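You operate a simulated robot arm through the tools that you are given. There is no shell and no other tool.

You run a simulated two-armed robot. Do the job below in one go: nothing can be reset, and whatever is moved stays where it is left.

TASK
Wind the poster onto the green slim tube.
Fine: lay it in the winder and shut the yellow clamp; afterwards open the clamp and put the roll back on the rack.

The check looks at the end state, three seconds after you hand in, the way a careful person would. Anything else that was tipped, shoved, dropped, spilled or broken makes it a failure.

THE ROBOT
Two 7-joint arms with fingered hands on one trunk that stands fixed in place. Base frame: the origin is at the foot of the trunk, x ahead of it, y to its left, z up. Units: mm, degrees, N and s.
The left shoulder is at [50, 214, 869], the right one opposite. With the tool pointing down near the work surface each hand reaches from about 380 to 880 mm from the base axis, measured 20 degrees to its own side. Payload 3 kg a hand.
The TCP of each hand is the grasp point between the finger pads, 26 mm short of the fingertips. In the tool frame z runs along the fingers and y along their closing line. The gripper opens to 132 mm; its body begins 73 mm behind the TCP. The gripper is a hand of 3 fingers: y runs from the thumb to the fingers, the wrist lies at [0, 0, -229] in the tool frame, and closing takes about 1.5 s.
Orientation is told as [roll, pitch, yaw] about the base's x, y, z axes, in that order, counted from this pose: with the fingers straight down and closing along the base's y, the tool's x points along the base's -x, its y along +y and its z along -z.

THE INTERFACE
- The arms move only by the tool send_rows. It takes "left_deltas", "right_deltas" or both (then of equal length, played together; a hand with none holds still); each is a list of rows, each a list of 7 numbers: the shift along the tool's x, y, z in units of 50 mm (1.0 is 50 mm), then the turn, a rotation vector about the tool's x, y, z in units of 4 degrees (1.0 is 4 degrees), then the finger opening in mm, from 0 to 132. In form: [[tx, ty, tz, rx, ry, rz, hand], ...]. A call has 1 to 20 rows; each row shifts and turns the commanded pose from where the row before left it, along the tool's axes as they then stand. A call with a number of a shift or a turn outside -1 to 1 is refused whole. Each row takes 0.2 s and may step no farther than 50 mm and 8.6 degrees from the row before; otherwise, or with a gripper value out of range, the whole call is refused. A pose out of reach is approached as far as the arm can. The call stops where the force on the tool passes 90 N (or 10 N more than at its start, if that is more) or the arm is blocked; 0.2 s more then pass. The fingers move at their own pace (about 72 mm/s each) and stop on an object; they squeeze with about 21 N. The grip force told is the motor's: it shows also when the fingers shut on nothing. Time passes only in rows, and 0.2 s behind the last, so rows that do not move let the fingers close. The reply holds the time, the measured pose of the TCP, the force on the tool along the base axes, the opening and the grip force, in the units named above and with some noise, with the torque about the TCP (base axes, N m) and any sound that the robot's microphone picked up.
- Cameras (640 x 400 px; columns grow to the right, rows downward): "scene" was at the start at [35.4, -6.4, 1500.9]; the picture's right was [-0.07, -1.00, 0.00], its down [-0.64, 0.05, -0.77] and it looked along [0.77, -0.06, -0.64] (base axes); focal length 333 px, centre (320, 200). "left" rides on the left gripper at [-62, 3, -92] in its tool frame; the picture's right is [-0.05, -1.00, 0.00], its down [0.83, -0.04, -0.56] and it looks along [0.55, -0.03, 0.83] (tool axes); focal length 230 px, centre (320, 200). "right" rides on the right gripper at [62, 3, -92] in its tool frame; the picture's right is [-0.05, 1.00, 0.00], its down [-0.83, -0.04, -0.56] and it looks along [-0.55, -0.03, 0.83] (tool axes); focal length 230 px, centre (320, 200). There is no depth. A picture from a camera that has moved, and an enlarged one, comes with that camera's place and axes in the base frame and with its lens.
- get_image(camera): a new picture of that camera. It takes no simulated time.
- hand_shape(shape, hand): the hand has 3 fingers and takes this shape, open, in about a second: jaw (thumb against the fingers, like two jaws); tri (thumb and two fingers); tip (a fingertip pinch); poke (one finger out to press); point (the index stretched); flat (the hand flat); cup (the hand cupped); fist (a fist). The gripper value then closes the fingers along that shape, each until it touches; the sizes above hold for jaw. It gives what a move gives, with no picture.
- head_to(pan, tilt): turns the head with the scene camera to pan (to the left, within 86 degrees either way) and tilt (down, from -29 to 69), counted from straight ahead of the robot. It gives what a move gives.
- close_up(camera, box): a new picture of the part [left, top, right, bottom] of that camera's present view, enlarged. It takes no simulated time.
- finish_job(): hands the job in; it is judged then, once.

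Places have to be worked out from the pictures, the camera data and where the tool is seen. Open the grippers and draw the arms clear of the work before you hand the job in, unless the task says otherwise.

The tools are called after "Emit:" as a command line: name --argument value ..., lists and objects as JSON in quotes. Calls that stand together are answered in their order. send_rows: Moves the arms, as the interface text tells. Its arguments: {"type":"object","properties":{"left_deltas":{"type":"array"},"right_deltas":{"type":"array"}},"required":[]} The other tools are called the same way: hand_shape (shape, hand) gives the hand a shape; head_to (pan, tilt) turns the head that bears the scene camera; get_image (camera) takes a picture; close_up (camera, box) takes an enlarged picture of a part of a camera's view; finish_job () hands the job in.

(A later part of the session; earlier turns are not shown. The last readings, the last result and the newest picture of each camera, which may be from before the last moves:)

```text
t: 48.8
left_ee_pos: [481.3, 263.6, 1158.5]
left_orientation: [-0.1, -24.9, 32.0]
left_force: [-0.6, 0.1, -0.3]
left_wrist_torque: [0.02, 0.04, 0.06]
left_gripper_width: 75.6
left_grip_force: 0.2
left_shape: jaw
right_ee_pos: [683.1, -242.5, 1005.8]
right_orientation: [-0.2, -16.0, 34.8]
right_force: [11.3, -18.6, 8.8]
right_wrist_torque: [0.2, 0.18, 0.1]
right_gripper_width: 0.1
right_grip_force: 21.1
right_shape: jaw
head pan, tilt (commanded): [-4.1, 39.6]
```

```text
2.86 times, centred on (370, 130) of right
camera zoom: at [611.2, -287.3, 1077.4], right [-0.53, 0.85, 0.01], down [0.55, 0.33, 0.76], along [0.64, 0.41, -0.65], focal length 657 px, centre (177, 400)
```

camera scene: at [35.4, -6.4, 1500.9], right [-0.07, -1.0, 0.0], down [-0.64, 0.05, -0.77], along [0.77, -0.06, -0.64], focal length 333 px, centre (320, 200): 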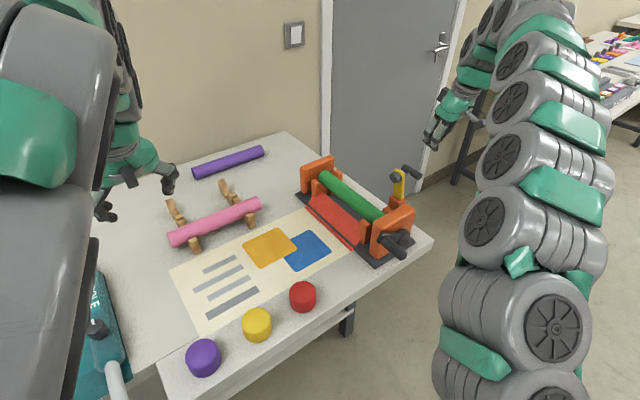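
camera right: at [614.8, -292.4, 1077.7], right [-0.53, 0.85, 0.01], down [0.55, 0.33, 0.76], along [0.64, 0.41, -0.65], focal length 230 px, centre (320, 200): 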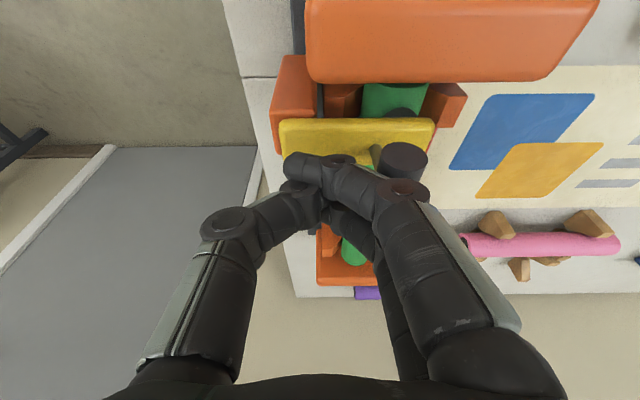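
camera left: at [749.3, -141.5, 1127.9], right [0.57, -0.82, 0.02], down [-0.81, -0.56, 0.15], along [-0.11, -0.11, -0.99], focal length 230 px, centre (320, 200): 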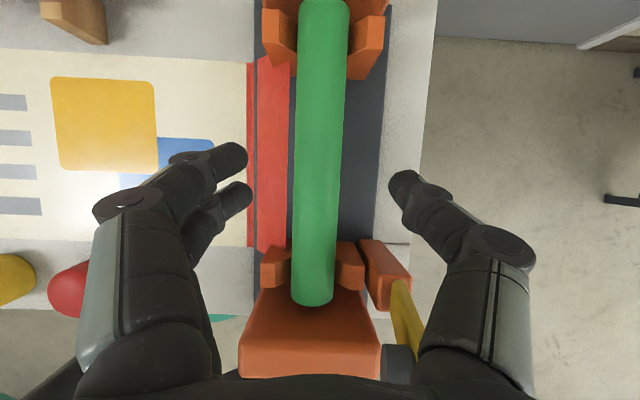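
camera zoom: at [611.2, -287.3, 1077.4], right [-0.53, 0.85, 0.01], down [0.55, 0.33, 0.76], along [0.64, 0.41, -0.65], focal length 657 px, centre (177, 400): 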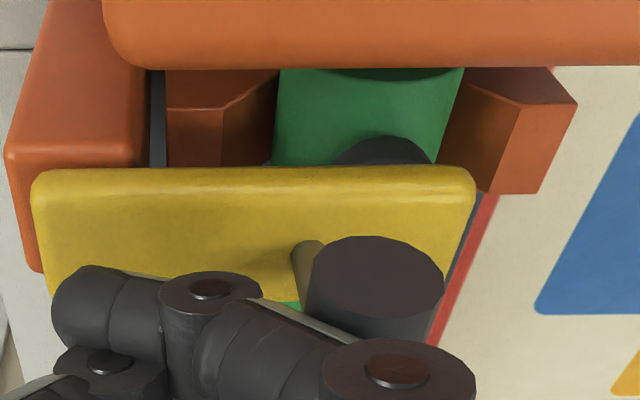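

Force rose to ~22 N with no further motion: the clamp is at its stop, roller on the tube. I back the fingers off the bar and see whether the clamp stays shut.

Emit:
send_rows --right_deltas '[[0.005, -0.1, -0.001, 0, 0, 0, 0], [0.01, -0.3, -0.004, 0, 0, 0, 0], [0.02, -0.5, -0.006, 0, 0, 0, 0], [-0.138, -0.2, -0.48, 0, 0, 0, 0], [-0.2, 0, -0.7, 0, 0, 0, 0], [-0.2, 0, -0.7, 0, 0, 0, 0], [0, 0, 0, 0, 0, 0, 0]]'

Emit:
get_image --camera "right"

Emit:
close_up --camera "scene" --box '[290, 140, 430, 270]'

```text
t: 50.4
left_ee_pos: [480.5, 262.7, 1157.8]
left_orientation: [-0.1, -25.0, 32.1]
left_force: [-0.6, -0.5, 0.5]
left_wrist_torque: [-0.02, -0.01, -0.04]
left_gripper_width: 75.8
left_grip_force: 0.2
left_shape: jaw
right_ee_pos: [713.6, -284.7, 1105.2]
right_orientation: [0.0, -16.0, 34.9]
right_force: [0.4, 0.1, 0.0]
right_wrist_torque: [0.0, -0.02, -0.01]
right_gripper_width: 0.0
right_grip_force: 21.2
right_shape: jaw
head pan, tilt (commanded): [-4.1, 39.6]
```

```text
taken
camera right: at [642.4, -329.8, 1176.8], right [-0.53, 0.85, 0.01], down [0.55, 0.33, 0.76], along [0.64, 0.41, -0.65], focal length 230 px, centre (320, 200)
```

right: 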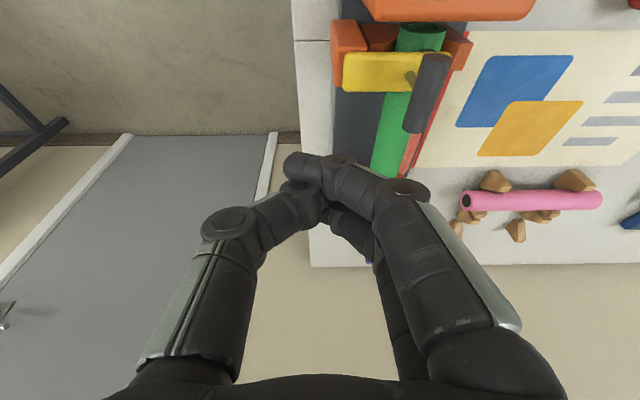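

```text
3.08 times, centred on (360, 205) of scene
camera zoom: at [35.4, -6.4, 1500.9], right [-0.07, -1.0, 0.0], down [-0.64, 0.05, -0.77], along [0.77, -0.06, -0.64], focal length 1024 px, centre (197, 185)
```

zoom: 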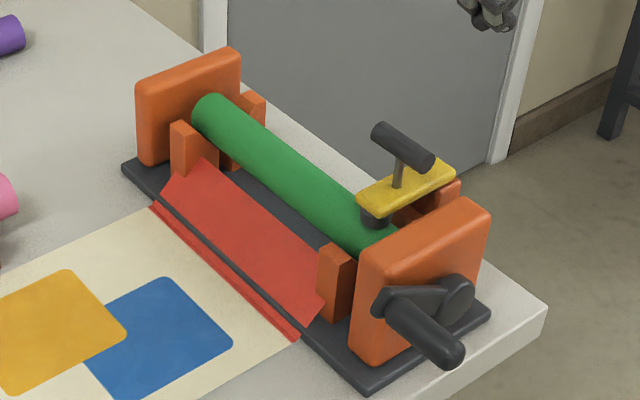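

The clamp is shut and stays. Now I back the right hand toward the robot side of the crank, tilt it to ~45°, and open the fingers, to measure the crank from the front.

Emit:
send_rows --right_deltas '[[0.686, 0.618, -0.04, 0, 0, 0, 0], [0.686, 0.618, -0.04, 0, 0, 0, 0], [0.686, 0.618, -0.04, 0, 0, 0, 0], [0.686, 0.618, -0.04, 0, 0, 0, 30], [0.686, 0.618, -0.04, 0, 0, 0, 60], [0.686, 0.618, -0.04, 0, 0, 0, 60], [0, 0, 0, 0.2, 0, 0.697, 60], [0, 0, 0, 0, -0.906, 0, 60], [0, 0, 0, 0, -0.906, 0, 60], [0, 0, 0, 0, -0.906, 0, 60], [0, 0, 0, 0, -0.906, 0, 60], [0, 0, 0, 0, -0.906, 0, 60], [0, 0, 0, 0, -0.906, 0, 60], [0, 0, 0, 0, -0.906, 0, 60], [0, 0, 0, 0, -0.906, 0, 60], [0, 0, 0, 0, 0, 0, 60]]'

Emit:
get_image --camera "right"

Emit:
get_image --camera "scene"

```text
t: 53.8
left_ee_pos: [480.3, 263.2, 1157.8]
left_orientation: [-0.1, -25.0, 32.0]
left_force: [-0.5, 0.5, 0.2]
left_wrist_torque: [-0.01, 0.0, 0.04]
left_gripper_width: 75.6
left_grip_force: 0.0
left_shape: jaw
right_ee_pos: [441.7, -248.8, 1060.2]
right_orientation: [-0.1, -41.4, 32.1]
right_force: [-0.9, -0.1, -0.2]
right_wrist_torque: [0.03, -0.05, 0.02]
right_gripper_width: 59.6
right_grip_force: 0.0
right_shape: jaw
right hand out of reach, approached as far as the arm can: row 15
head pan, tilt (commanded): [-4.1, 39.6]
```

```text
taken
camera right: at [348.2, -302.1, 1087.5], right [-0.5, 0.87, 0.03], down [0.24, 0.1, 0.97], along [0.83, 0.49, -0.26], focal length 230 px, centre (320, 200)
```

right: 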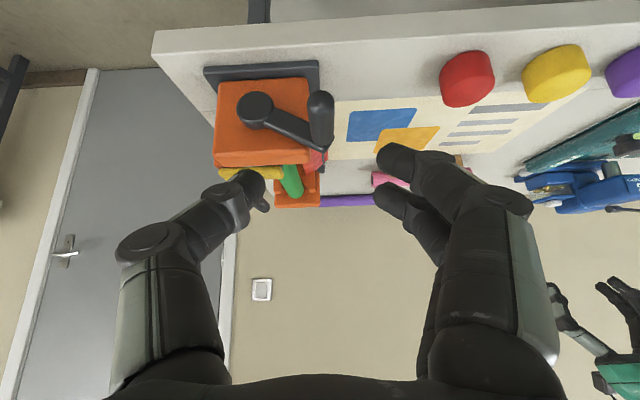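

```text
taken
camera scene: at [35.3, -6.4, 1500.9], right [-0.07, -1.0, 0.0], down [-0.64, 0.05, -0.77], along [0.77, -0.06, -0.64], focal length 333 px, centre (320, 200)
```

scene: 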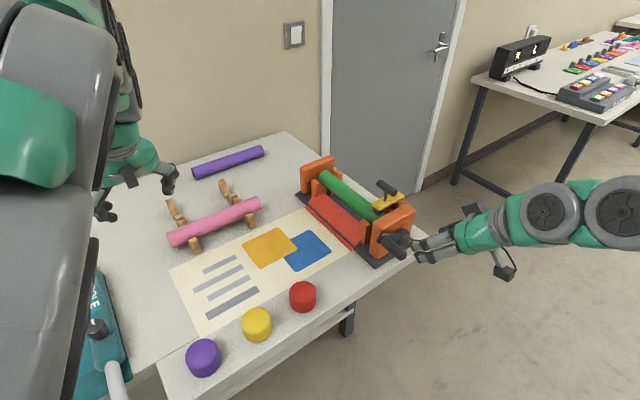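

The view shows the crank face from the front (upside down); the arm is at its limit of tilt here (41°). I zoom on the crank from both cameras for exact geometry.

Emit:
close_up --camera "right" --box '[190, 50, 350, 220]'

Emit:
close_up --camera "scene" --box '[360, 190, 440, 270]'

```text
2.35 times, centred on (270, 135) of right
camera zoom: at [348.2, -302.1, 1087.5], right [-0.5, 0.87, 0.03], down [0.24, 0.1, 0.97], along [0.83, 0.49, -0.26], focal length 541 px, centre (438, 353)
```

zoom: 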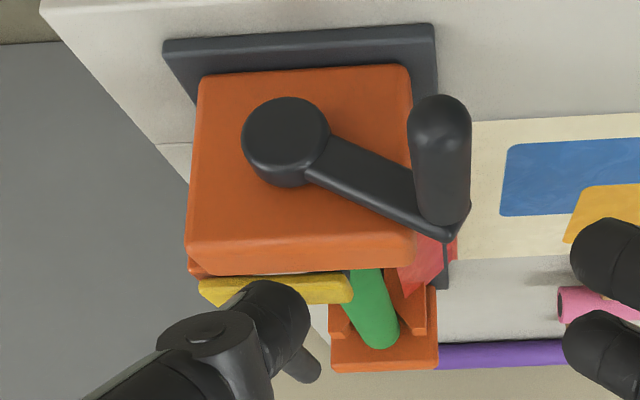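

```text
5.00 times, centred on (400, 230) of scene
camera zoom: at [35.3, -6.4, 1500.9], right [-0.07, -1.0, 0.0], down [-0.64, 0.05, -0.77], along [0.77, -0.06, -0.64], focal length 1663 px, centre (-80, 50)
```

zoom: 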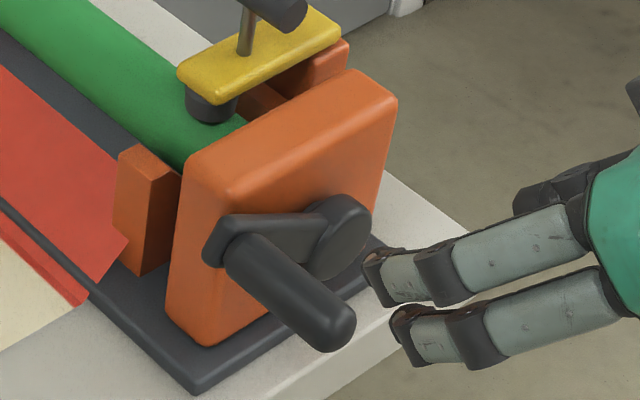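

Hub axis is at about b≈74.5, z≈920; the handle axis at b≈−3, z≈958, from a≈−74 (free end) to −14, so the crank radius is ≈86 mm. I approach the handle with fingers open along the tool direction, stopping ~60 mm short.

Emit:
send_rows --right_deltas '[[0.139, 0.027, 0.627, 0, 0, 0, 60], [0.139, 0.027, 0.627, 0, 0, 0, 60], [0, 0, 0, 0, 0, 0, 60]]'

Emit:
get_image --camera "right"

Emit:
close_up --camera "scene" --box '[350, 180, 470, 280]'

```text
t: 54.6
left_ee_pos: [481.3, 263.1, 1158.6]
left_orientation: [-0.1, -24.9, 31.9]
left_force: [0.0, 0.3, 0.1]
left_wrist_torque: [0.01, 0.01, 0.0]
left_gripper_width: 75.6
left_grip_force: 0.0
left_shape: jaw
right_ee_pos: [446.4, -244.3, 1051.0]
right_orientation: [0.0, -41.3, 32.0]
right_force: [-1.5, -0.5, 0.2]
right_wrist_torque: [0.01, 0.01, 0.01]
right_gripper_width: 59.5
right_grip_force: 0.1
right_shape: jaw
right hand out of reach, approached as far as the arm can: row 1, 2
head pan, tilt (commanded): [-4.1, 39.6]
```

```text
taken
camera right: at [352.9, -299.3, 1078.2], right [-0.5, 0.87, 0.03], down [0.24, 0.1, 0.97], along [0.83, 0.49, -0.26], focal length 230 px, centre (320, 200)
```

right: 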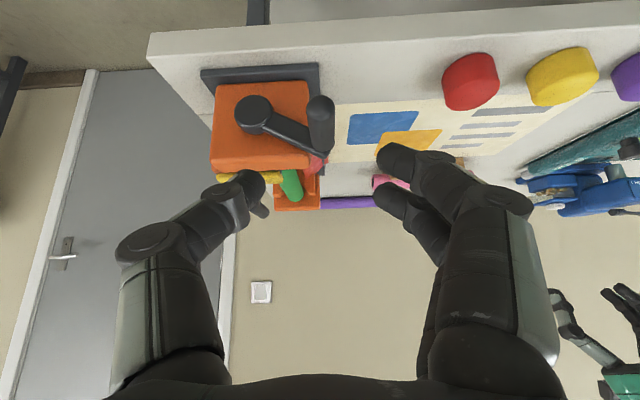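

```text
4.00 times, centred on (410, 230) of scene
camera zoom: at [35.4, -6.4, 1500.9], right [-0.07, -1.0, 0.0], down [-0.64, 0.05, -0.77], along [0.77, -0.06, -0.64], focal length 1330 px, centre (-40, 80)
```

zoom: 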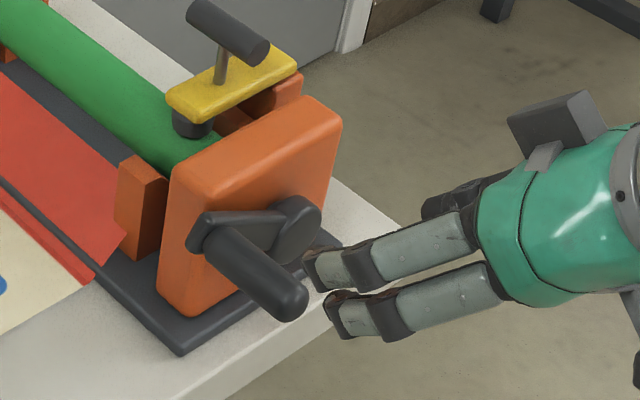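

The arm cannot go lower with so much tilt, so I return to ~16° tilt, and will come onto the handle from above instead.

Emit:
send_rows --right_deltas '[[0, 0, 0, 0, 0.9, 0, 60], [0, 0, 0, 0, 0.9, 0, 60], [0, 0, 0, 0, 0.9, 0, 60], [0, 0, 0, 0, 0.9, 0, 60], [0, 0, 0, 0, 0.9, 0, 60], [0, 0, 0, 0, 0.9, 0, 60], [0, 0, 0, 0, 0.9, 0, 60], [0, 0, 0, 0, 0, 0, 60]]'

```text
t: 56.4
left_ee_pos: [480.5, 262.7, 1157.8]
left_orientation: [-0.1, -25.0, 32.0]
left_force: [-0.9, -0.2, 0.3]
left_wrist_torque: [0.0, -0.03, 0.01]
left_gripper_width: 75.9
left_grip_force: 0.0
left_shape: jaw
right_ee_pos: [444.6, -244.5, 1050.4]
right_orientation: [0.0, -16.1, 31.9]
right_force: [0.8, -0.3, -0.5]
right_wrist_torque: [0.01, -0.01, -0.02]
right_gripper_width: 59.6
right_grip_force: 0.1
right_shape: jaw
head pan, tilt (commanded): [-4.1, 39.6]
```

Tilt is now 16°. I move above the crank handle at (501,−208,1040).

Emit:
send_rows --right_deltas '[[-0.612, 0.007, 0.285, 0, 0, 0, 60], [-0.612, 0.007, 0.285, 0, 0, 0, 60], [0, 0, 0, 0, 0, 0, 60]]'

Emit:
get_image --camera "right"

Emit:
close_up --camera "scene" --box '[350, 160, 470, 280]'

```text
t: 57.2
left_ee_pos: [481.2, 263.2, 1159.0]
left_orientation: [0.0, -24.8, 32.0]
left_force: [0.0, 0.0, 0.5]
left_wrist_torque: [-0.01, 0.0, 0.02]
left_gripper_width: 75.5
left_grip_force: 0.1
left_shape: jaw
right_ee_pos: [501.8, -208.1, 1041.7]
right_orientation: [-0.1, -16.2, 31.8]
right_force: [0.1, 1.6, -0.3]
right_wrist_torque: [0.0, 0.01, 0.0]
right_gripper_width: 59.6
right_grip_force: 0.0
right_shape: jaw
head pan, tilt (commanded): [-4.1, 39.6]
```

```text
taken
camera right: at [428.0, -250.5, 1112.4], right [-0.49, 0.87, 0.01], down [0.57, 0.3, 0.76], along [0.66, 0.38, -0.64], focal length 230 px, centre (320, 200)
```

right: 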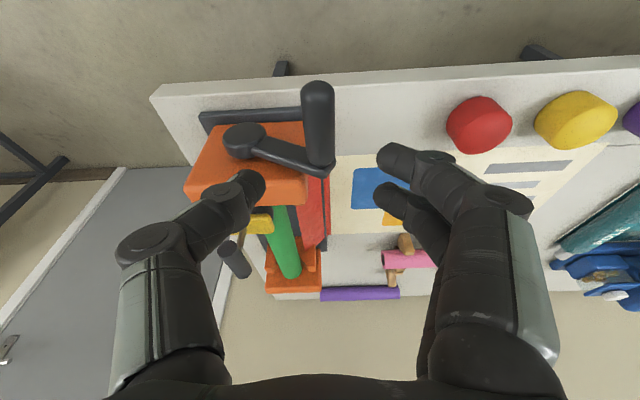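

```text
3.33 times, centred on (410, 220) of scene
camera zoom: at [35.4, -6.4, 1500.9], right [-0.07, -1.0, 0.0], down [-0.64, 0.05, -0.77], along [0.77, -0.06, -0.64], focal length 1109 px, centre (20, 133)
```

zoom: 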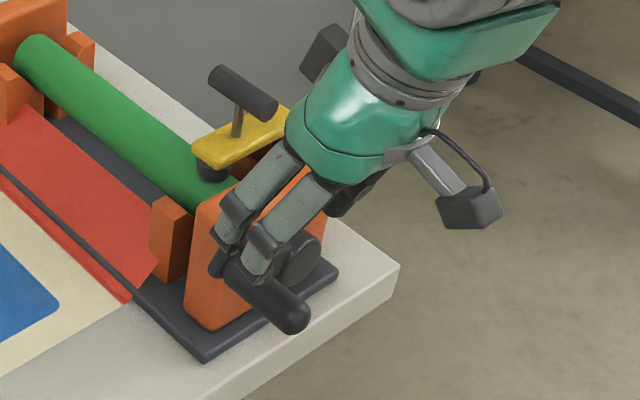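

The handle lies centred between the open fingers. I descend to z≈958 so the fingers straddle it.

Emit:
send_rows --right_deltas '[[0.155, 0, 0.536, 0, 0, 0, 60], [0.155, 0, 0.536, 0, 0, 0, 60], [0.155, 0, 0.536, 0, 0, 0, 60], [0, 0, 0, 0, 0, 0, 60]]'

Emit:
get_image --camera "right"

Emit:
close_up --camera "scene" --box '[350, 180, 450, 280]'

```text
t: 58.2
left_ee_pos: [480.7, 263.4, 1159.0]
left_orientation: [-0.1, -24.8, 32.1]
left_force: [-0.3, 0.5, 0.3]
left_wrist_torque: [-0.02, 0.04, 0.04]
left_gripper_width: 75.5
left_grip_force: 0.1
left_shape: jaw
right_ee_pos: [501.7, -208.8, 955.9]
right_orientation: [0.0, -16.1, 32.0]
right_force: [0.1, -0.7, 0.6]
right_wrist_torque: [-0.04, 0.02, -0.02]
right_gripper_width: 59.8
right_grip_force: 0.0
right_shape: jaw
head pan, tilt (commanded): [-4.1, 39.6]
```

```text
taken
camera right: at [428.0, -250.6, 1026.8], right [-0.49, 0.87, 0.01], down [0.57, 0.3, 0.76], along [0.66, 0.38, -0.65], focal length 230 px, centre (320, 200)
```

right: 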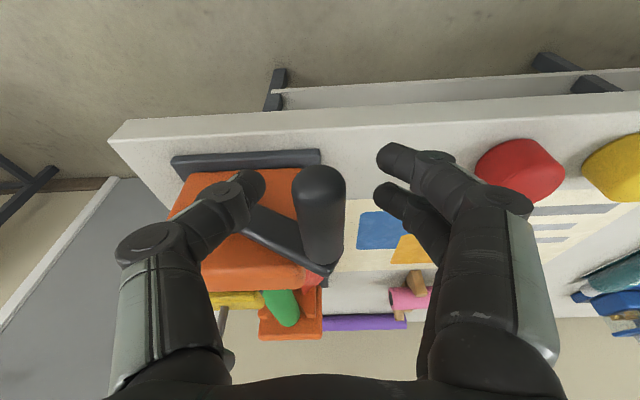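

```text
4.00 times, centred on (400, 230) of scene
camera zoom: at [35.4, -6.4, 1500.9], right [-0.07, -1.0, 0.0], down [-0.64, 0.05, -0.77], along [0.77, -0.06, -0.64], focal length 1330 px, centre (0, 80)
```

zoom: 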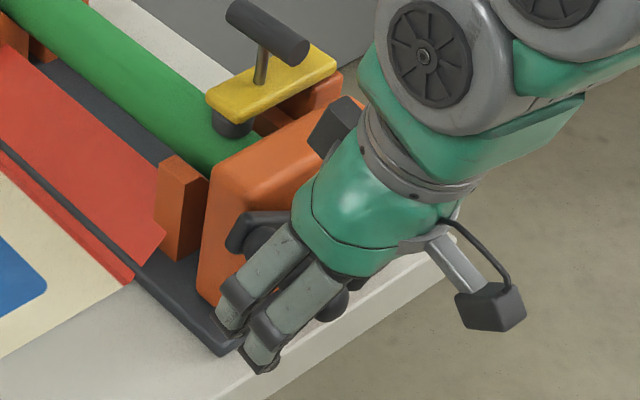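

The handle is between the fingers at the TCP. I close the grip on it.

Emit:
send_rows --right_deltas '[[0, 0, 0, 0, 0, 0, 40], [0, 0, 0, 0, 0, 0, 30], [0, 0, 0, 0, 0, 0, 15], [0, 0, 0, 0, 0, 0, 15], [0, 0, 0, 0, 0, 0, 15], [0, 0, 0, 0, 0, 0, 15]]'

Emit:
get_image --camera "right"

```text
t: 59.6
left_ee_pos: [481.4, 262.2, 1157.9]
left_orientation: [-0.1, -25.0, 32.0]
left_force: [0.5, -0.5, 0.7]
left_wrist_torque: [-0.03, 0.0, 0.0]
left_gripper_width: 75.8
left_grip_force: 0.2
left_shape: jaw
right_ee_pos: [501.3, -210.4, 955.2]
right_orientation: [0.0, -16.1, 31.9]
right_force: [0.1, 0.0, 0.6]
right_wrist_torque: [-0.01, 0.0, 0.0]
right_gripper_width: 15.4
right_grip_force: 0.0
right_shape: jaw
head pan, tilt (commanded): [-4.1, 39.6]
```

```text
taken
camera right: at [428.0, -250.6, 1027.1], right [-0.49, 0.87, 0.01], down [0.57, 0.3, 0.76], along [0.66, 0.38, -0.64], focal length 230 px, centre (320, 200)
```

right: 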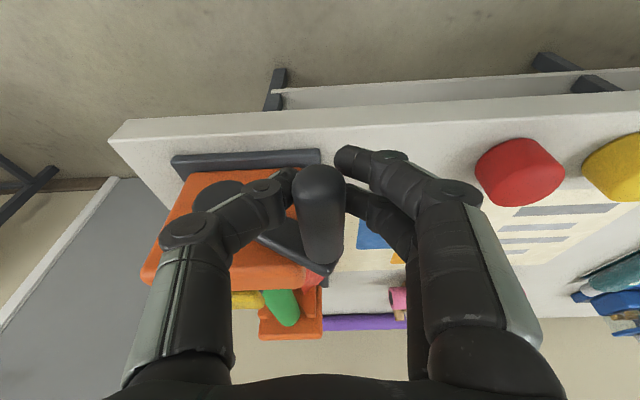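

The fingers closed to 15 mm with no grip force, though the handle looks to be between them. I zoom in to see how they really sit.

Emit:
close_up --camera "right" --box '[240, 120, 420, 280]'

Emit:
close_up --camera "scene" --box '[370, 200, 440, 270]'

```text
2.50 times, centred on (330, 200) of right
camera zoom: at [428.0, -250.6, 1027.1], right [-0.49, 0.87, 0.01], down [0.57, 0.3, 0.76], along [0.66, 0.38, -0.64], focal length 575 px, centre (295, 200)
```

zoom: 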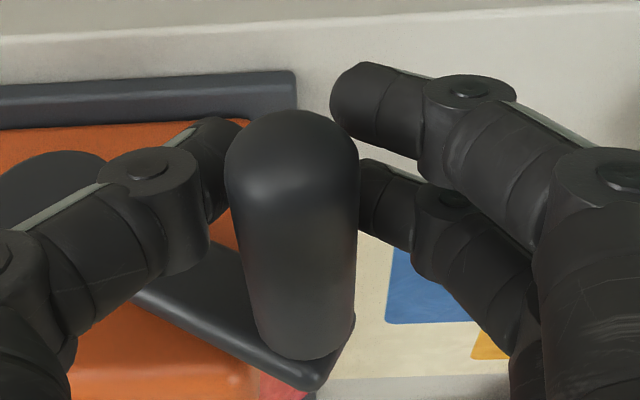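

```text
5.71 times, centred on (405, 235) of scene
camera zoom: at [35.3, -6.4, 1500.9], right [-0.07, -1.0, 0.0], down [-0.64, 0.05, -0.77], along [0.77, -0.06, -0.64], focal length 1901 px, centre (-166, 0)
```

zoom: 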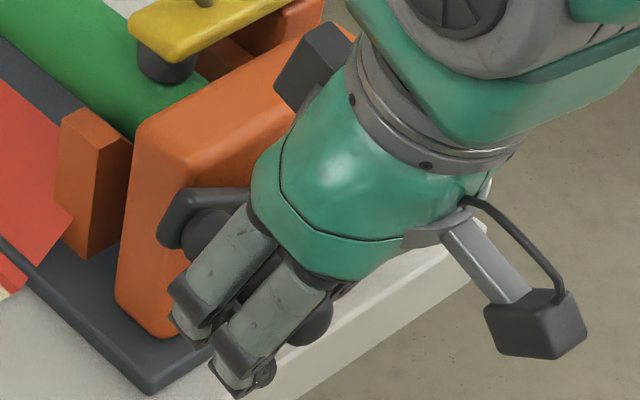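

Opening is reached at the tips, while at handle height the fingers bow outward; so the handle (≈23 mm) is simply not yet touched. I close further to get contact.

Emit:
send_rows --right_deltas '[[0, 0, 0, 0, 0, 0, 10], [0, 0, 0, 0, 0, 0, 5], [0, 0, 0, 0, 0, 0, 0], [0, 0, 0, 0, 0, 0, 0], [0, 0, 0, 0, 0, 0, 0]]'

Emit:
close_up --camera "right" --box '[240, 120, 420, 280]'

```text
t: 60.8
left_ee_pos: [480.4, 263.1, 1158.4]
left_orientation: [-0.1, -24.9, 32.0]
left_force: [-0.1, -0.8, 0.8]
left_wrist_torque: [-0.03, -0.03, 0.01]
left_gripper_width: 75.6
left_grip_force: 0.0
left_shape: jaw
right_ee_pos: [501.7, -209.1, 956.7]
right_orientation: [0.0, -16.1, 31.9]
right_force: [5.0, -3.4, -3.8]
right_wrist_torque: [0.0, 0.05, 0.05]
right_gripper_width: 0.0
right_grip_force: 21.0
right_shape: jaw
head pan, tilt (commanded): [-4.1, 39.6]
```

```text
2.50 times, centred on (330, 200) of right
camera zoom: at [428.2, -250.8, 1027.1], right [-0.49, 0.87, 0.01], down [0.57, 0.3, 0.76], along [0.66, 0.38, -0.64], focal length 575 px, centre (295, 200)
```

zoom: 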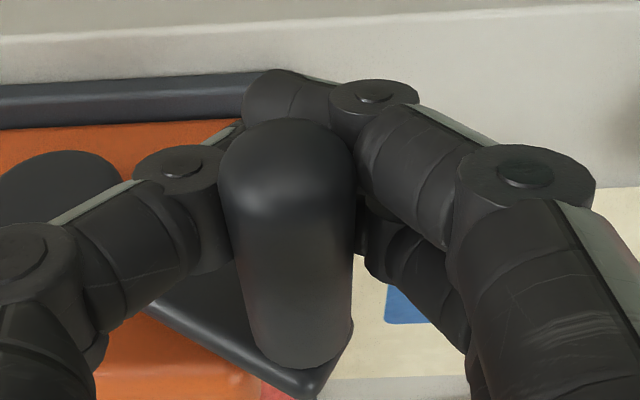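

The closed fingers meet underneath the handle, which sits in the arch above the pads. I open, raise ~12 mm so the pads (not the arch) are at the handle, and close again.

Emit:
send_rows --right_deltas '[[0, 0, 0, 0, 0, 0, 25], [0, 0, 0, 0, 0, 0, 45], [0, 0, 0, 0, 0, 0, 45], [0, 0, 0, 0, 0, 0, 45], [-0.0666, 0, -0.2306, 0, 0, 0, 45], [0, 0, 0, 0, 0, 0, 45], [0, 0, 0, 0, 0, 0, 30], [0, 0, 0, 0, 0, 0, 15], [0, 0, 0, 0, 0, 0, 5], [0, 0, 0, 0, 0, 0, 5], [0, 0, 0, 0, 0, 0, 5]]'

Emit:
close_up --camera "right" --box '[240, 120, 420, 280]'

```text
t: 63.2
left_ee_pos: [480.4, 262.7, 1159.3]
left_orientation: [-0.1, -24.9, 32.0]
left_force: [0.2, -1.2, 1.2]
left_wrist_torque: [-0.01, -0.01, 0.0]
left_gripper_width: 75.8
left_grip_force: 0.0
left_shape: jaw
right_ee_pos: [502.6, -208.7, 968.4]
right_orientation: [0.0, -16.2, 31.9]
right_force: [3.1, -2.4, -2.0]
right_wrist_torque: [0.0, -0.04, 0.02]
right_gripper_width: 11.2
right_grip_force: 20.5
right_shape: jaw
head pan, tilt (commanded): [-4.1, 39.6]
```

```text
2.50 times, centred on (330, 200) of right
camera zoom: at [427.5, -250.6, 1039.1], right [-0.49, 0.87, 0.01], down [0.57, 0.3, 0.76], along [0.66, 0.38, -0.64], focal length 575 px, centre (295, 200)
```

zoom: 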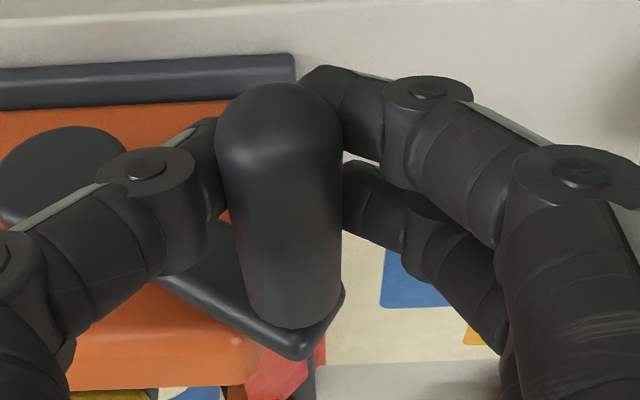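

Now the pads grip the handle (20 N). I try a first clockwise arc of about 30° (up and over toward the clamp side) and watch forces and sound.

Emit:
send_rows --right_deltas '[[-0.071, -0.174, -0.246, 0, 0, 0, 5], [-0.0616, -0.218, -0.2133, 0, 0, 0, 5], [-0.05, -0.252, -0.173, 0, 0, 0, 5], [0, 0, 0, 0, 0, 0, 5]]'

Emit:
get_image --camera "right"

Emit:
get_image --camera "scene"

```text
t: 64.2
left_ee_pos: [481.3, 263.0, 1156.5]
left_orientation: [-0.1, -24.9, 32.0]
left_force: [-0.1, 0.3, 0.5]
left_wrist_torque: [-0.06, -0.03, 0.01]
left_gripper_width: 75.7
left_grip_force: 0.0
left_shape: jaw
right_ee_pos: [516.7, -235.3, 999.3]
right_orientation: [-0.1, -16.1, 32.0]
right_force: [8.1, -7.2, -31.0]
right_wrist_torque: [0.43, 0.32, -0.02]
right_gripper_width: 8.3
right_grip_force: 21.4
right_shape: jaw
head pan, tilt (commanded): [-4.1, 39.6]
```

```text
taken
camera right: at [443.4, -277.3, 1071.0], right [-0.49, 0.87, 0.01], down [0.57, 0.3, 0.76], along [0.66, 0.38, -0.65], focal length 230 px, centre (320, 200)
```

right: 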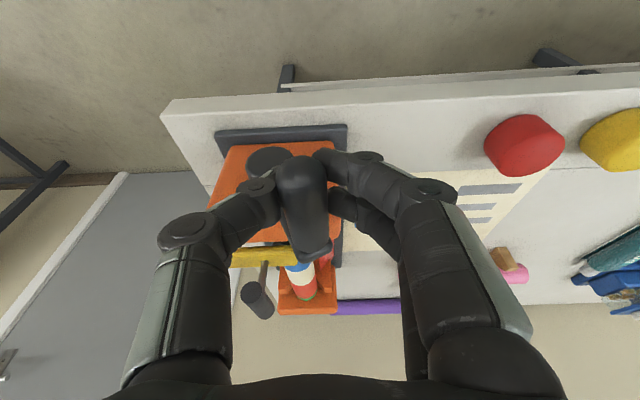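

```text
taken
camera scene: at [35.8, -6.6, 1500.9], right [-0.07, -1.0, 0.0], down [-0.64, 0.05, -0.77], along [0.77, -0.06, -0.64], focal length 333 px, centre (320, 200)
```

scene: 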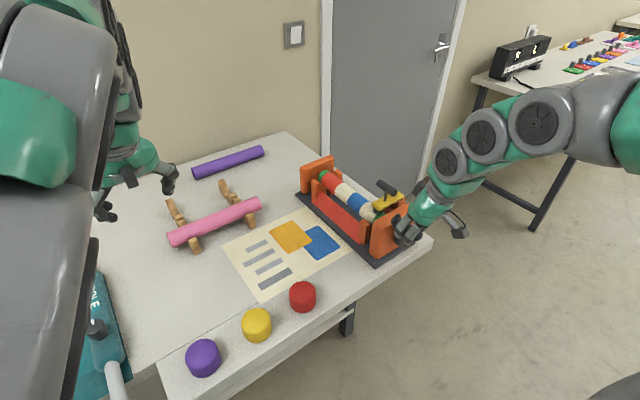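

Clockwise is right: the poster has already been drawn in and colour shows on the tube. I look at it closely.

Emit:
close_up --camera "scene" --box '[220, 150, 430, 310]'

Emit:
close_up --camera "right" --box '[200, 100, 400, 330]'

```text
2.50 times, centred on (325, 230) of scene
camera zoom: at [35.8, -6.6, 1500.9], right [-0.07, -1.0, 0.0], down [-0.64, 0.05, -0.77], along [0.77, -0.06, -0.64], focal length 832 px, centre (308, 125)
```

zoom: 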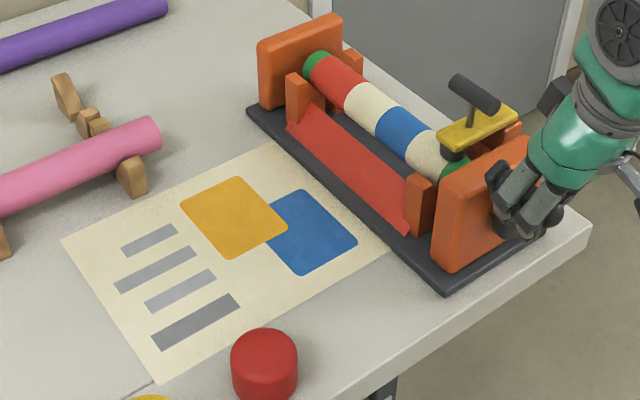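

```text
1.74 times, centred on (300, 215) of right
camera zoom: at [443.4, -277.3, 1071.0], right [-0.49, 0.87, 0.01], down [0.57, 0.3, 0.76], along [0.66, 0.38, -0.65], focal length 400 px, centre (355, 174)
```

zoom: 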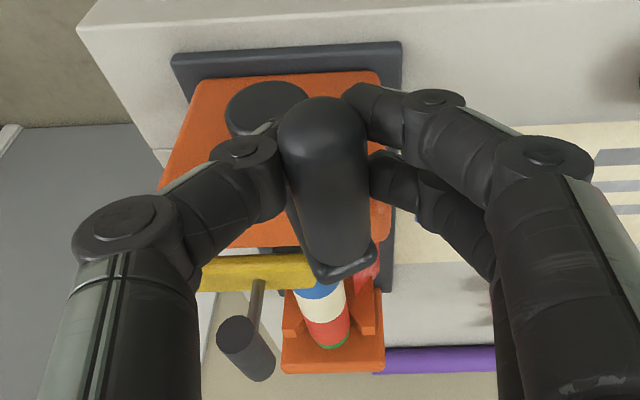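

About a third of the poster is already in. The hand is pulling upward (31 N), so the true path is flatter than assumed; I continue the arc more level and check the force.

Emit:
send_rows --right_deltas '[[0.01, -0.15, 0.03, 0, 0, 0, 5], [0.01, -0.156, 0.03, 0, 0, 0, 5], [0, -0.16, 0, 0, 0, 0, 5], [0, 0, 0, 0, 0, 0, 5]]'

Emit:
close_up --camera "scene" --box '[220, 150, 430, 310]'

Emit:
close_up --camera "right" --box '[200, 100, 400, 330]'

```text
t: 65.2
left_ee_pos: [482.3, 263.6, 1158.3]
left_orientation: [-0.1, -25.0, 32.0]
left_force: [-0.4, 0.0, -0.2]
left_wrist_torque: [0.0, 0.02, 0.0]
left_gripper_width: 75.6
left_grip_force: 0.0
left_shape: jaw
right_ee_pos: [529.8, -256.1, 997.6]
right_orientation: [0.0, -16.0, 31.9]
right_force: [3.6, 1.3, -14.5]
right_wrist_torque: [0.06, 0.08, 0.05]
right_gripper_width: 7.2
right_grip_force: 20.7
right_shape: jaw
head pan, tilt (commanded): [-4.1, 39.6]
```

```text
2.50 times, centred on (325, 230) of scene
camera zoom: at [35.6, -6.4, 1500.9], right [-0.07, -1.0, 0.0], down [-0.64, 0.05, -0.77], along [0.77, -0.06, -0.64], focal length 832 px, centre (308, 125)
```

zoom: 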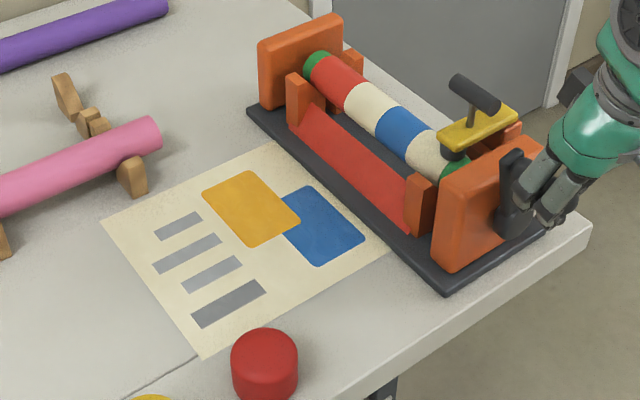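

```text
1.74 times, centred on (300, 215) of right
camera zoom: at [456.7, -297.4, 1068.9], right [-0.49, 0.87, 0.02], down [0.57, 0.3, 0.76], along [0.66, 0.38, -0.65], focal length 400 px, centre (355, 174)
```

zoom: 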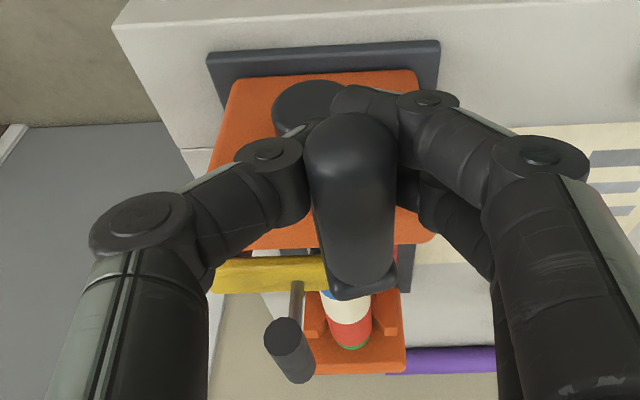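

Winding continues smoothly (≈3 mm of poster per degree); about 220 mm remain. I carry on over the top of the circle.

Emit:
send_rows --right_deltas '[[0.0055, -0.16, 0.0192, 0, 0, 0, 5], [0.0055, -0.16, 0.0192, 0, 0, 0, 5], [0.004, -0.162, 0.0144, 0, 0, 0, 5], [0.004, -0.162, 0.0144, 0, 0, 0, 5], [0, 0, 0, 0, 0, 0, 5]]'

Emit:
close_up --camera "scene" --box '[220, 150, 430, 310]'

Emit:
close_up --camera "right" --box '[200, 100, 400, 330]'

```text
t: 66.4
left_ee_pos: [481.0, 262.9, 1158.2]
left_orientation: [0.0, -24.9, 32.0]
left_force: [0.0, 0.6, -0.5]
left_wrist_torque: [0.01, 0.0, 0.01]
left_gripper_width: 75.9
left_grip_force: 0.1
left_shape: jaw
right_ee_pos: [548.9, -284.1, 995.3]
right_orientation: [0.0, -16.1, 32.0]
right_force: [2.5, 2.9, -5.6]
right_wrist_torque: [0.0, 0.01, 0.03]
right_gripper_width: 5.7
right_grip_force: 21.2
right_shape: jaw
head pan, tilt (commanded): [-4.1, 39.6]
```

```text
2.50 times, centred on (325, 230) of scene
camera zoom: at [35.4, -6.3, 1500.9], right [-0.07, -1.0, 0.0], down [-0.64, 0.05, -0.77], along [0.77, -0.06, -0.64], focal length 832 px, centre (308, 125)
```

zoom: 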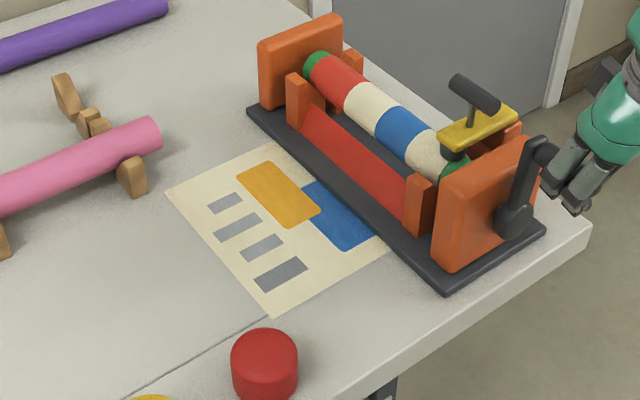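

```text
1.74 times, centred on (300, 215) of right
camera zoom: at [473.4, -326.0, 1065.2], right [-0.49, 0.87, 0.01], down [0.57, 0.3, 0.76], along [0.66, 0.38, -0.64], focal length 400 px, centre (355, 174)
```

zoom: 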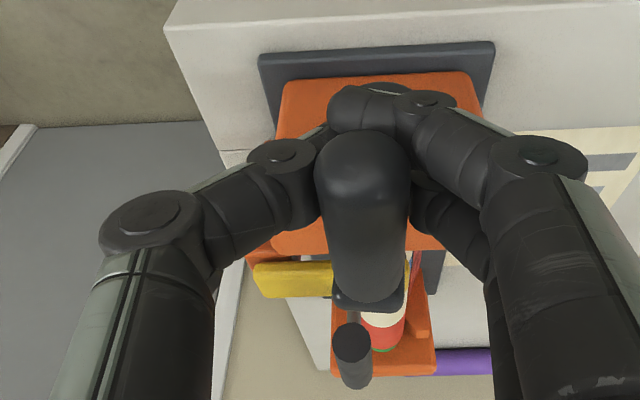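

Remaining on the table is about 146 mm. I continue along the descending side of the arc.

Emit:
send_rows --right_deltas '[[0.0089, -0.159, 0.0308, 0, 0, 0, 5], [0.0089, -0.159, 0.0308, 0, 0, 0, 5], [0.0166, -0.151, 0.0577, 0, 0, 0, 5], [0.0166, -0.151, 0.0577, 0, 0, 0, 5], [0, 0, 0, 0, 0, 0, 5]]'

Emit:
close_up --camera "scene" --box '[220, 150, 430, 310]'

Emit:
close_up --camera "right" --box '[200, 100, 400, 330]'

```text
t: 67.6
left_ee_pos: [480.5, 263.1, 1158.3]
left_orientation: [-0.1, -24.9, 31.9]
left_force: [-0.6, 0.0, -0.4]
left_wrist_torque: [0.07, 0.0, -0.01]
left_gripper_width: 75.7
left_grip_force: 0.2
left_shape: jaw
right_ee_pos: [565.2, -310.2, 986.4]
right_orientation: [0.0, -16.1, 31.8]
right_force: [-3.3, 1.7, -6.1]
right_wrist_torque: [0.05, 0.05, 0.08]
right_gripper_width: 5.7
right_grip_force: 21.6
right_shape: jaw
head pan, tilt (commanded): [-4.1, 39.6]
```

```text
2.50 times, centred on (325, 230) of scene
camera zoom: at [35.4, -6.4, 1500.9], right [-0.07, -1.0, 0.0], down [-0.64, 0.05, -0.77], along [0.77, -0.06, -0.64], focal length 832 px, centre (308, 125)
```

zoom: 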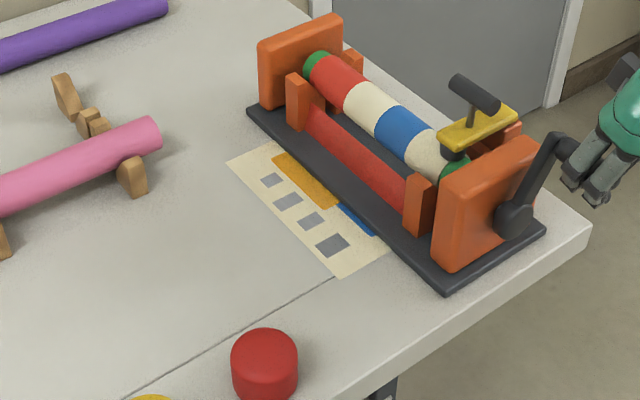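

```text
1.74 times, centred on (300, 215) of right
camera zoom: at [489.8, -351.3, 1056.9], right [-0.49, 0.87, 0.01], down [0.57, 0.3, 0.76], along [0.66, 0.38, -0.64], focal length 400 px, centre (355, 174)
```

zoom: 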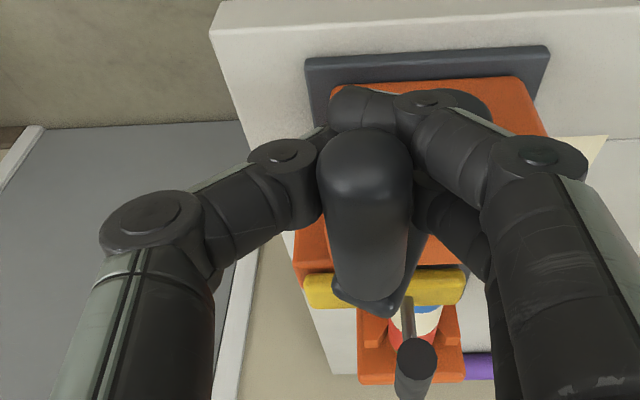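

About 60 mm remain. I continue another 20° or so.

Emit:
send_rows --right_deltas '[[0.0233, -0.138, 0.0807, 0, 0, 0, 5], [0.0233, -0.138, 0.0807, 0, 0, 0, 5], [0.03, -0.122, 0.1038, 0, 0, 0, 5], [0.03, -0.122, 0.1038, 0, 0, 0, 5], [0, 0, 0, 0, 0, 0, 5]]'

Emit:
close_up --camera "scene" --box '[220, 150, 430, 310]'

Emit:
close_up --camera "right" --box '[200, 100, 400, 330]'

```text
t: 68.8
left_ee_pos: [480.4, 262.5, 1158.3]
left_orientation: [-0.1, -24.9, 32.1]
left_force: [-0.2, -0.4, -0.3]
left_wrist_torque: [0.01, 0.02, 0.0]
left_gripper_width: 75.5
left_grip_force: 0.1
left_shape: jaw
right_ee_pos: [576.9, -331.7, 966.3]
right_orientation: [-0.1, -16.1, 32.0]
right_force: [-2.9, 4.1, -2.6]
right_wrist_torque: [-0.03, 0.02, 0.04]
right_gripper_width: 5.7
right_grip_force: 21.3
right_shape: jaw
head pan, tilt (commanded): [-4.1, 39.6]
```

```text
2.50 times, centred on (325, 230) of scene
camera zoom: at [35.3, -6.3, 1500.9], right [-0.07, -1.0, 0.0], down [-0.64, 0.05, -0.77], along [0.77, -0.06, -0.64], focal length 832 px, centre (308, 125)
```

zoom: 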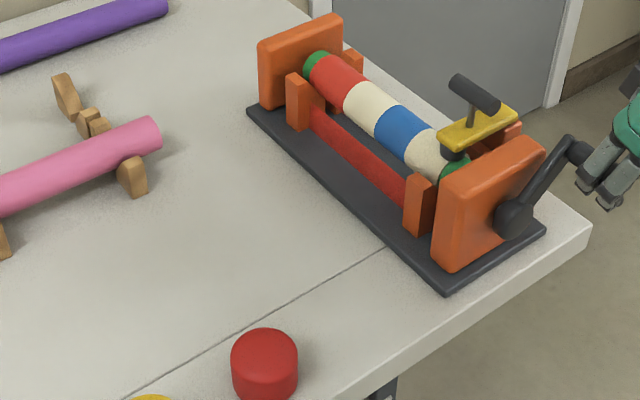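

```text
1.74 times, centred on (300, 215) of right
camera zoom: at [502.7, -372.4, 1038.0], right [-0.49, 0.87, 0.01], down [0.57, 0.3, 0.76], along [0.66, 0.38, -0.65], focal length 400 px, centre (355, 174)
```

zoom: 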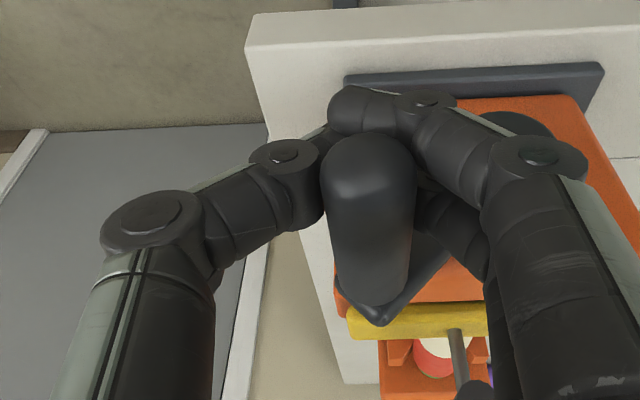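

The sheet has left the table; only a strip of the red leader remains on the ramp. I keep turning ~20° more.

Emit:
send_rows --right_deltas '[[0.0352, -0.101, 0.122, 0, 0, 0, 5], [0.0352, -0.101, 0.122, 0, 0, 0, 5], [0.0394, -0.077, 0.1365, 0, 0, 0, 5], [0.0394, -0.077, 0.1365, 0, 0, 0, 5], [0, 0, 0, 0, 0, 0, 5]]'

Emit:
close_up --camera "scene" --box '[290, 150, 430, 270]'

Emit:
close_up --camera "right" --box '[200, 100, 400, 330]'

```text
t: 70.0
left_ee_pos: [481.6, 262.3, 1158.7]
left_orientation: [-0.1, -24.8, 31.9]
left_force: [0.2, 0.1, -0.3]
left_wrist_torque: [-0.02, 0.03, -0.02]
left_gripper_width: 75.5
left_grip_force: 0.0
left_shape: jaw
right_ee_pos: [586.8, -346.4, 939.9]
right_orientation: [-0.1, -16.0, 31.9]
right_force: [-1.1, 1.5, 0.1]
right_wrist_torque: [-0.04, -0.05, 0.0]
right_gripper_width: 5.8
right_grip_force: 20.9
right_shape: jaw
head pan, tilt (commanded): [-4.1, 39.6]
```

```text
3.33 times, centred on (360, 210) of scene
camera zoom: at [35.3, -6.3, 1500.9], right [-0.07, -1.0, 0.0], down [-0.64, 0.05, -0.77], along [0.77, -0.06, -0.64], focal length 1109 px, centre (187, 167)
```

zoom: 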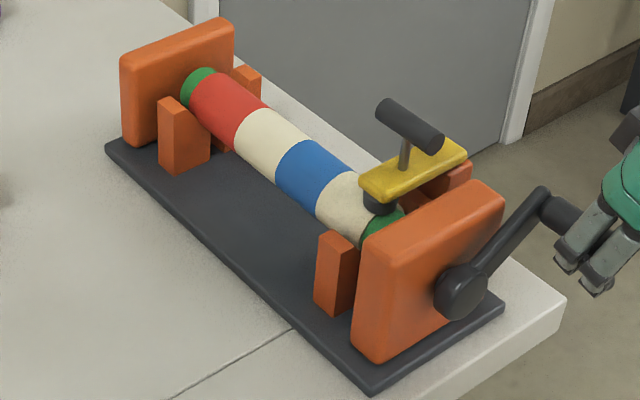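

```text
1.74 times, centred on (300, 215) of right
camera zoom: at [513.1, -388.0, 1011.4], right [-0.49, 0.87, 0.01], down [0.57, 0.3, 0.76], along [0.66, 0.38, -0.64], focal length 400 px, centre (355, 174)
```

zoom: 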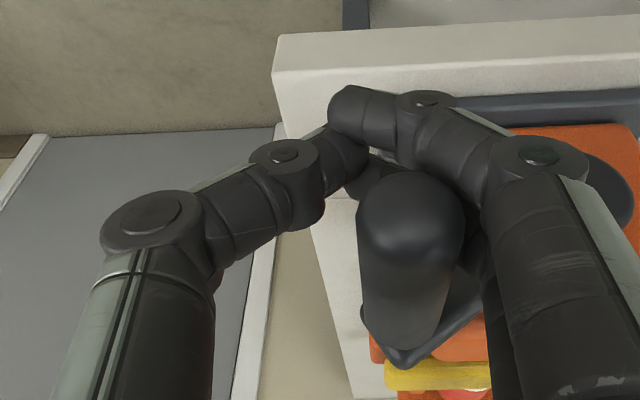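

The poster and leader are completely on the tube now. To be sure it is fully wound I push the handle a bit further and watch whether the crank still turns or resists.

Emit:
send_rows --right_deltas '[[0, -0.12, 0, 0, 0, 0, 5], [0, -0.12, 0, 0, 0, 0, 5], [0, 0, 0, 0, 0, 0, 5]]'

Emit:
close_up --camera "scene" --box '[290, 150, 430, 270]'

Emit:
close_up --camera "right" --box '[200, 100, 400, 330]'

```text
t: 70.8
left_ee_pos: [480.5, 262.9, 1158.1]
left_orientation: [0.0, -24.9, 32.1]
left_force: [0.1, -0.2, -0.7]
left_wrist_torque: [-0.02, -0.01, 0.0]
left_gripper_width: 75.8
left_grip_force: 0.1
left_shape: jaw
right_ee_pos: [592.2, -355.2, 940.1]
right_orientation: [0.3, -16.0, 32.0]
right_force: [-24.2, 25.3, -23.9]
right_wrist_torque: [-1.02, -0.85, 0.18]
right_gripper_width: 8.2
right_grip_force: 20.7
right_shape: jaw
head pan, tilt (commanded): [-4.1, 39.6]
```

```text
3.33 times, centred on (360, 210) of scene
camera zoom: at [35.2, -6.1, 1500.9], right [-0.07, -1.0, 0.0], down [-0.64, 0.05, -0.77], along [0.77, -0.06, -0.64], focal length 1109 px, centre (187, 167)
```

zoom: 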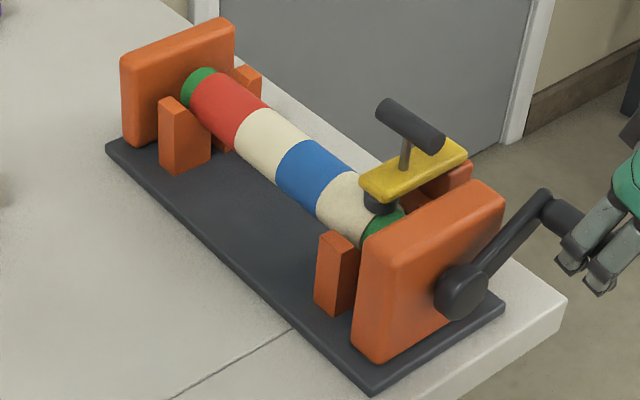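

```text
1.74 times, centred on (300, 215) of right
camera zoom: at [518.8, -396.9, 1010.5], right [-0.49, 0.87, 0.02], down [0.57, 0.3, 0.76], along [0.66, 0.38, -0.65], focal length 400 px, centre (355, 174)
```

zoom: 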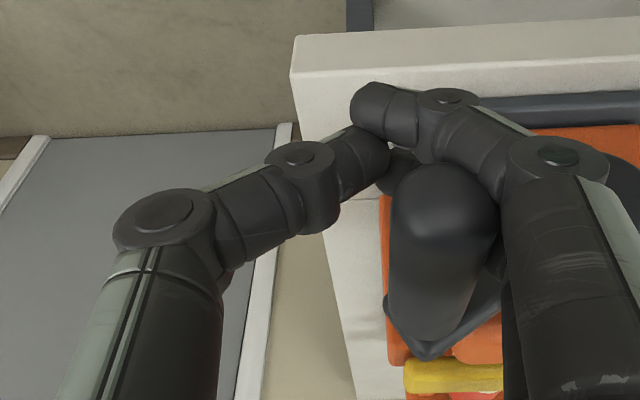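

The crank is at its end stop (42 N, no more motion), so winding is complete. I relax the push, open the fingers, and rise straight off the handle.

Emit:
send_rows --right_deltas '[[0, 0.08, 0, 0, 0, 0, 6], [0, 0.06, 0, 0, 0, 0, 30], [0, 0, 0, 0, 0, 0, 50], [0, 0, 0, 0, 0, 0, 64], [0, 0, 0, 0, 0, 0, 64], [0, 0, 0, 0, 0, 0, 64]]'

Emit:
get_image --camera "right"

Emit:
close_up --camera "scene" --box '[330, 150, 450, 270]'

```text
t: 72.2
left_ee_pos: [481.0, 262.4, 1157.7]
left_orientation: [-0.2, -25.0, 31.9]
left_force: [-0.1, -0.3, 0.3]
left_wrist_torque: [0.01, 0.0, -0.01]
left_gripper_width: 75.7
left_grip_force: 0.1
left_shape: jaw
right_ee_pos: [589.0, -351.0, 939.8]
right_orientation: [0.0, -16.1, 31.8]
right_force: [-0.7, -0.5, 0.4]
right_wrist_torque: [0.0, 0.0, -0.02]
right_gripper_width: 63.5
right_grip_force: 0.0
right_shape: jaw
head pan, tilt (commanded): [-4.1, 39.6]
```

```text
taken
camera right: at [515.3, -392.5, 1010.6], right [-0.49, 0.87, 0.01], down [0.57, 0.3, 0.76], along [0.66, 0.38, -0.64], focal length 230 px, centre (320, 200)
```

right: 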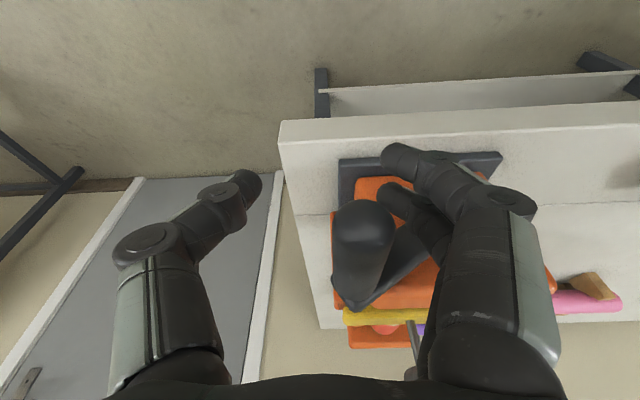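

```text
3.33 times, centred on (390, 210) of scene
camera zoom: at [35.4, -6.4, 1500.9], right [-0.07, -1.0, 0.0], down [-0.64, 0.05, -0.77], along [0.77, -0.06, -0.64], focal length 1109 px, centre (87, 167)
```

zoom: 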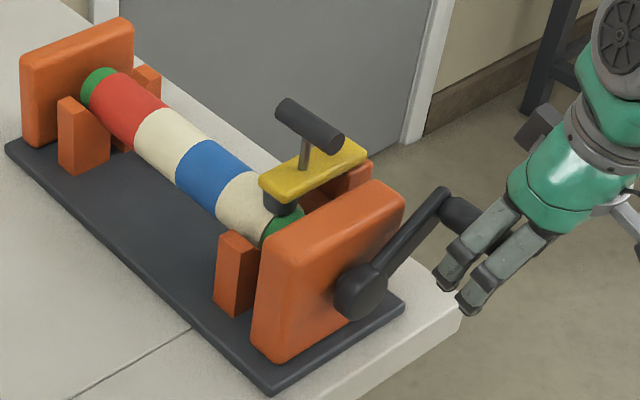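

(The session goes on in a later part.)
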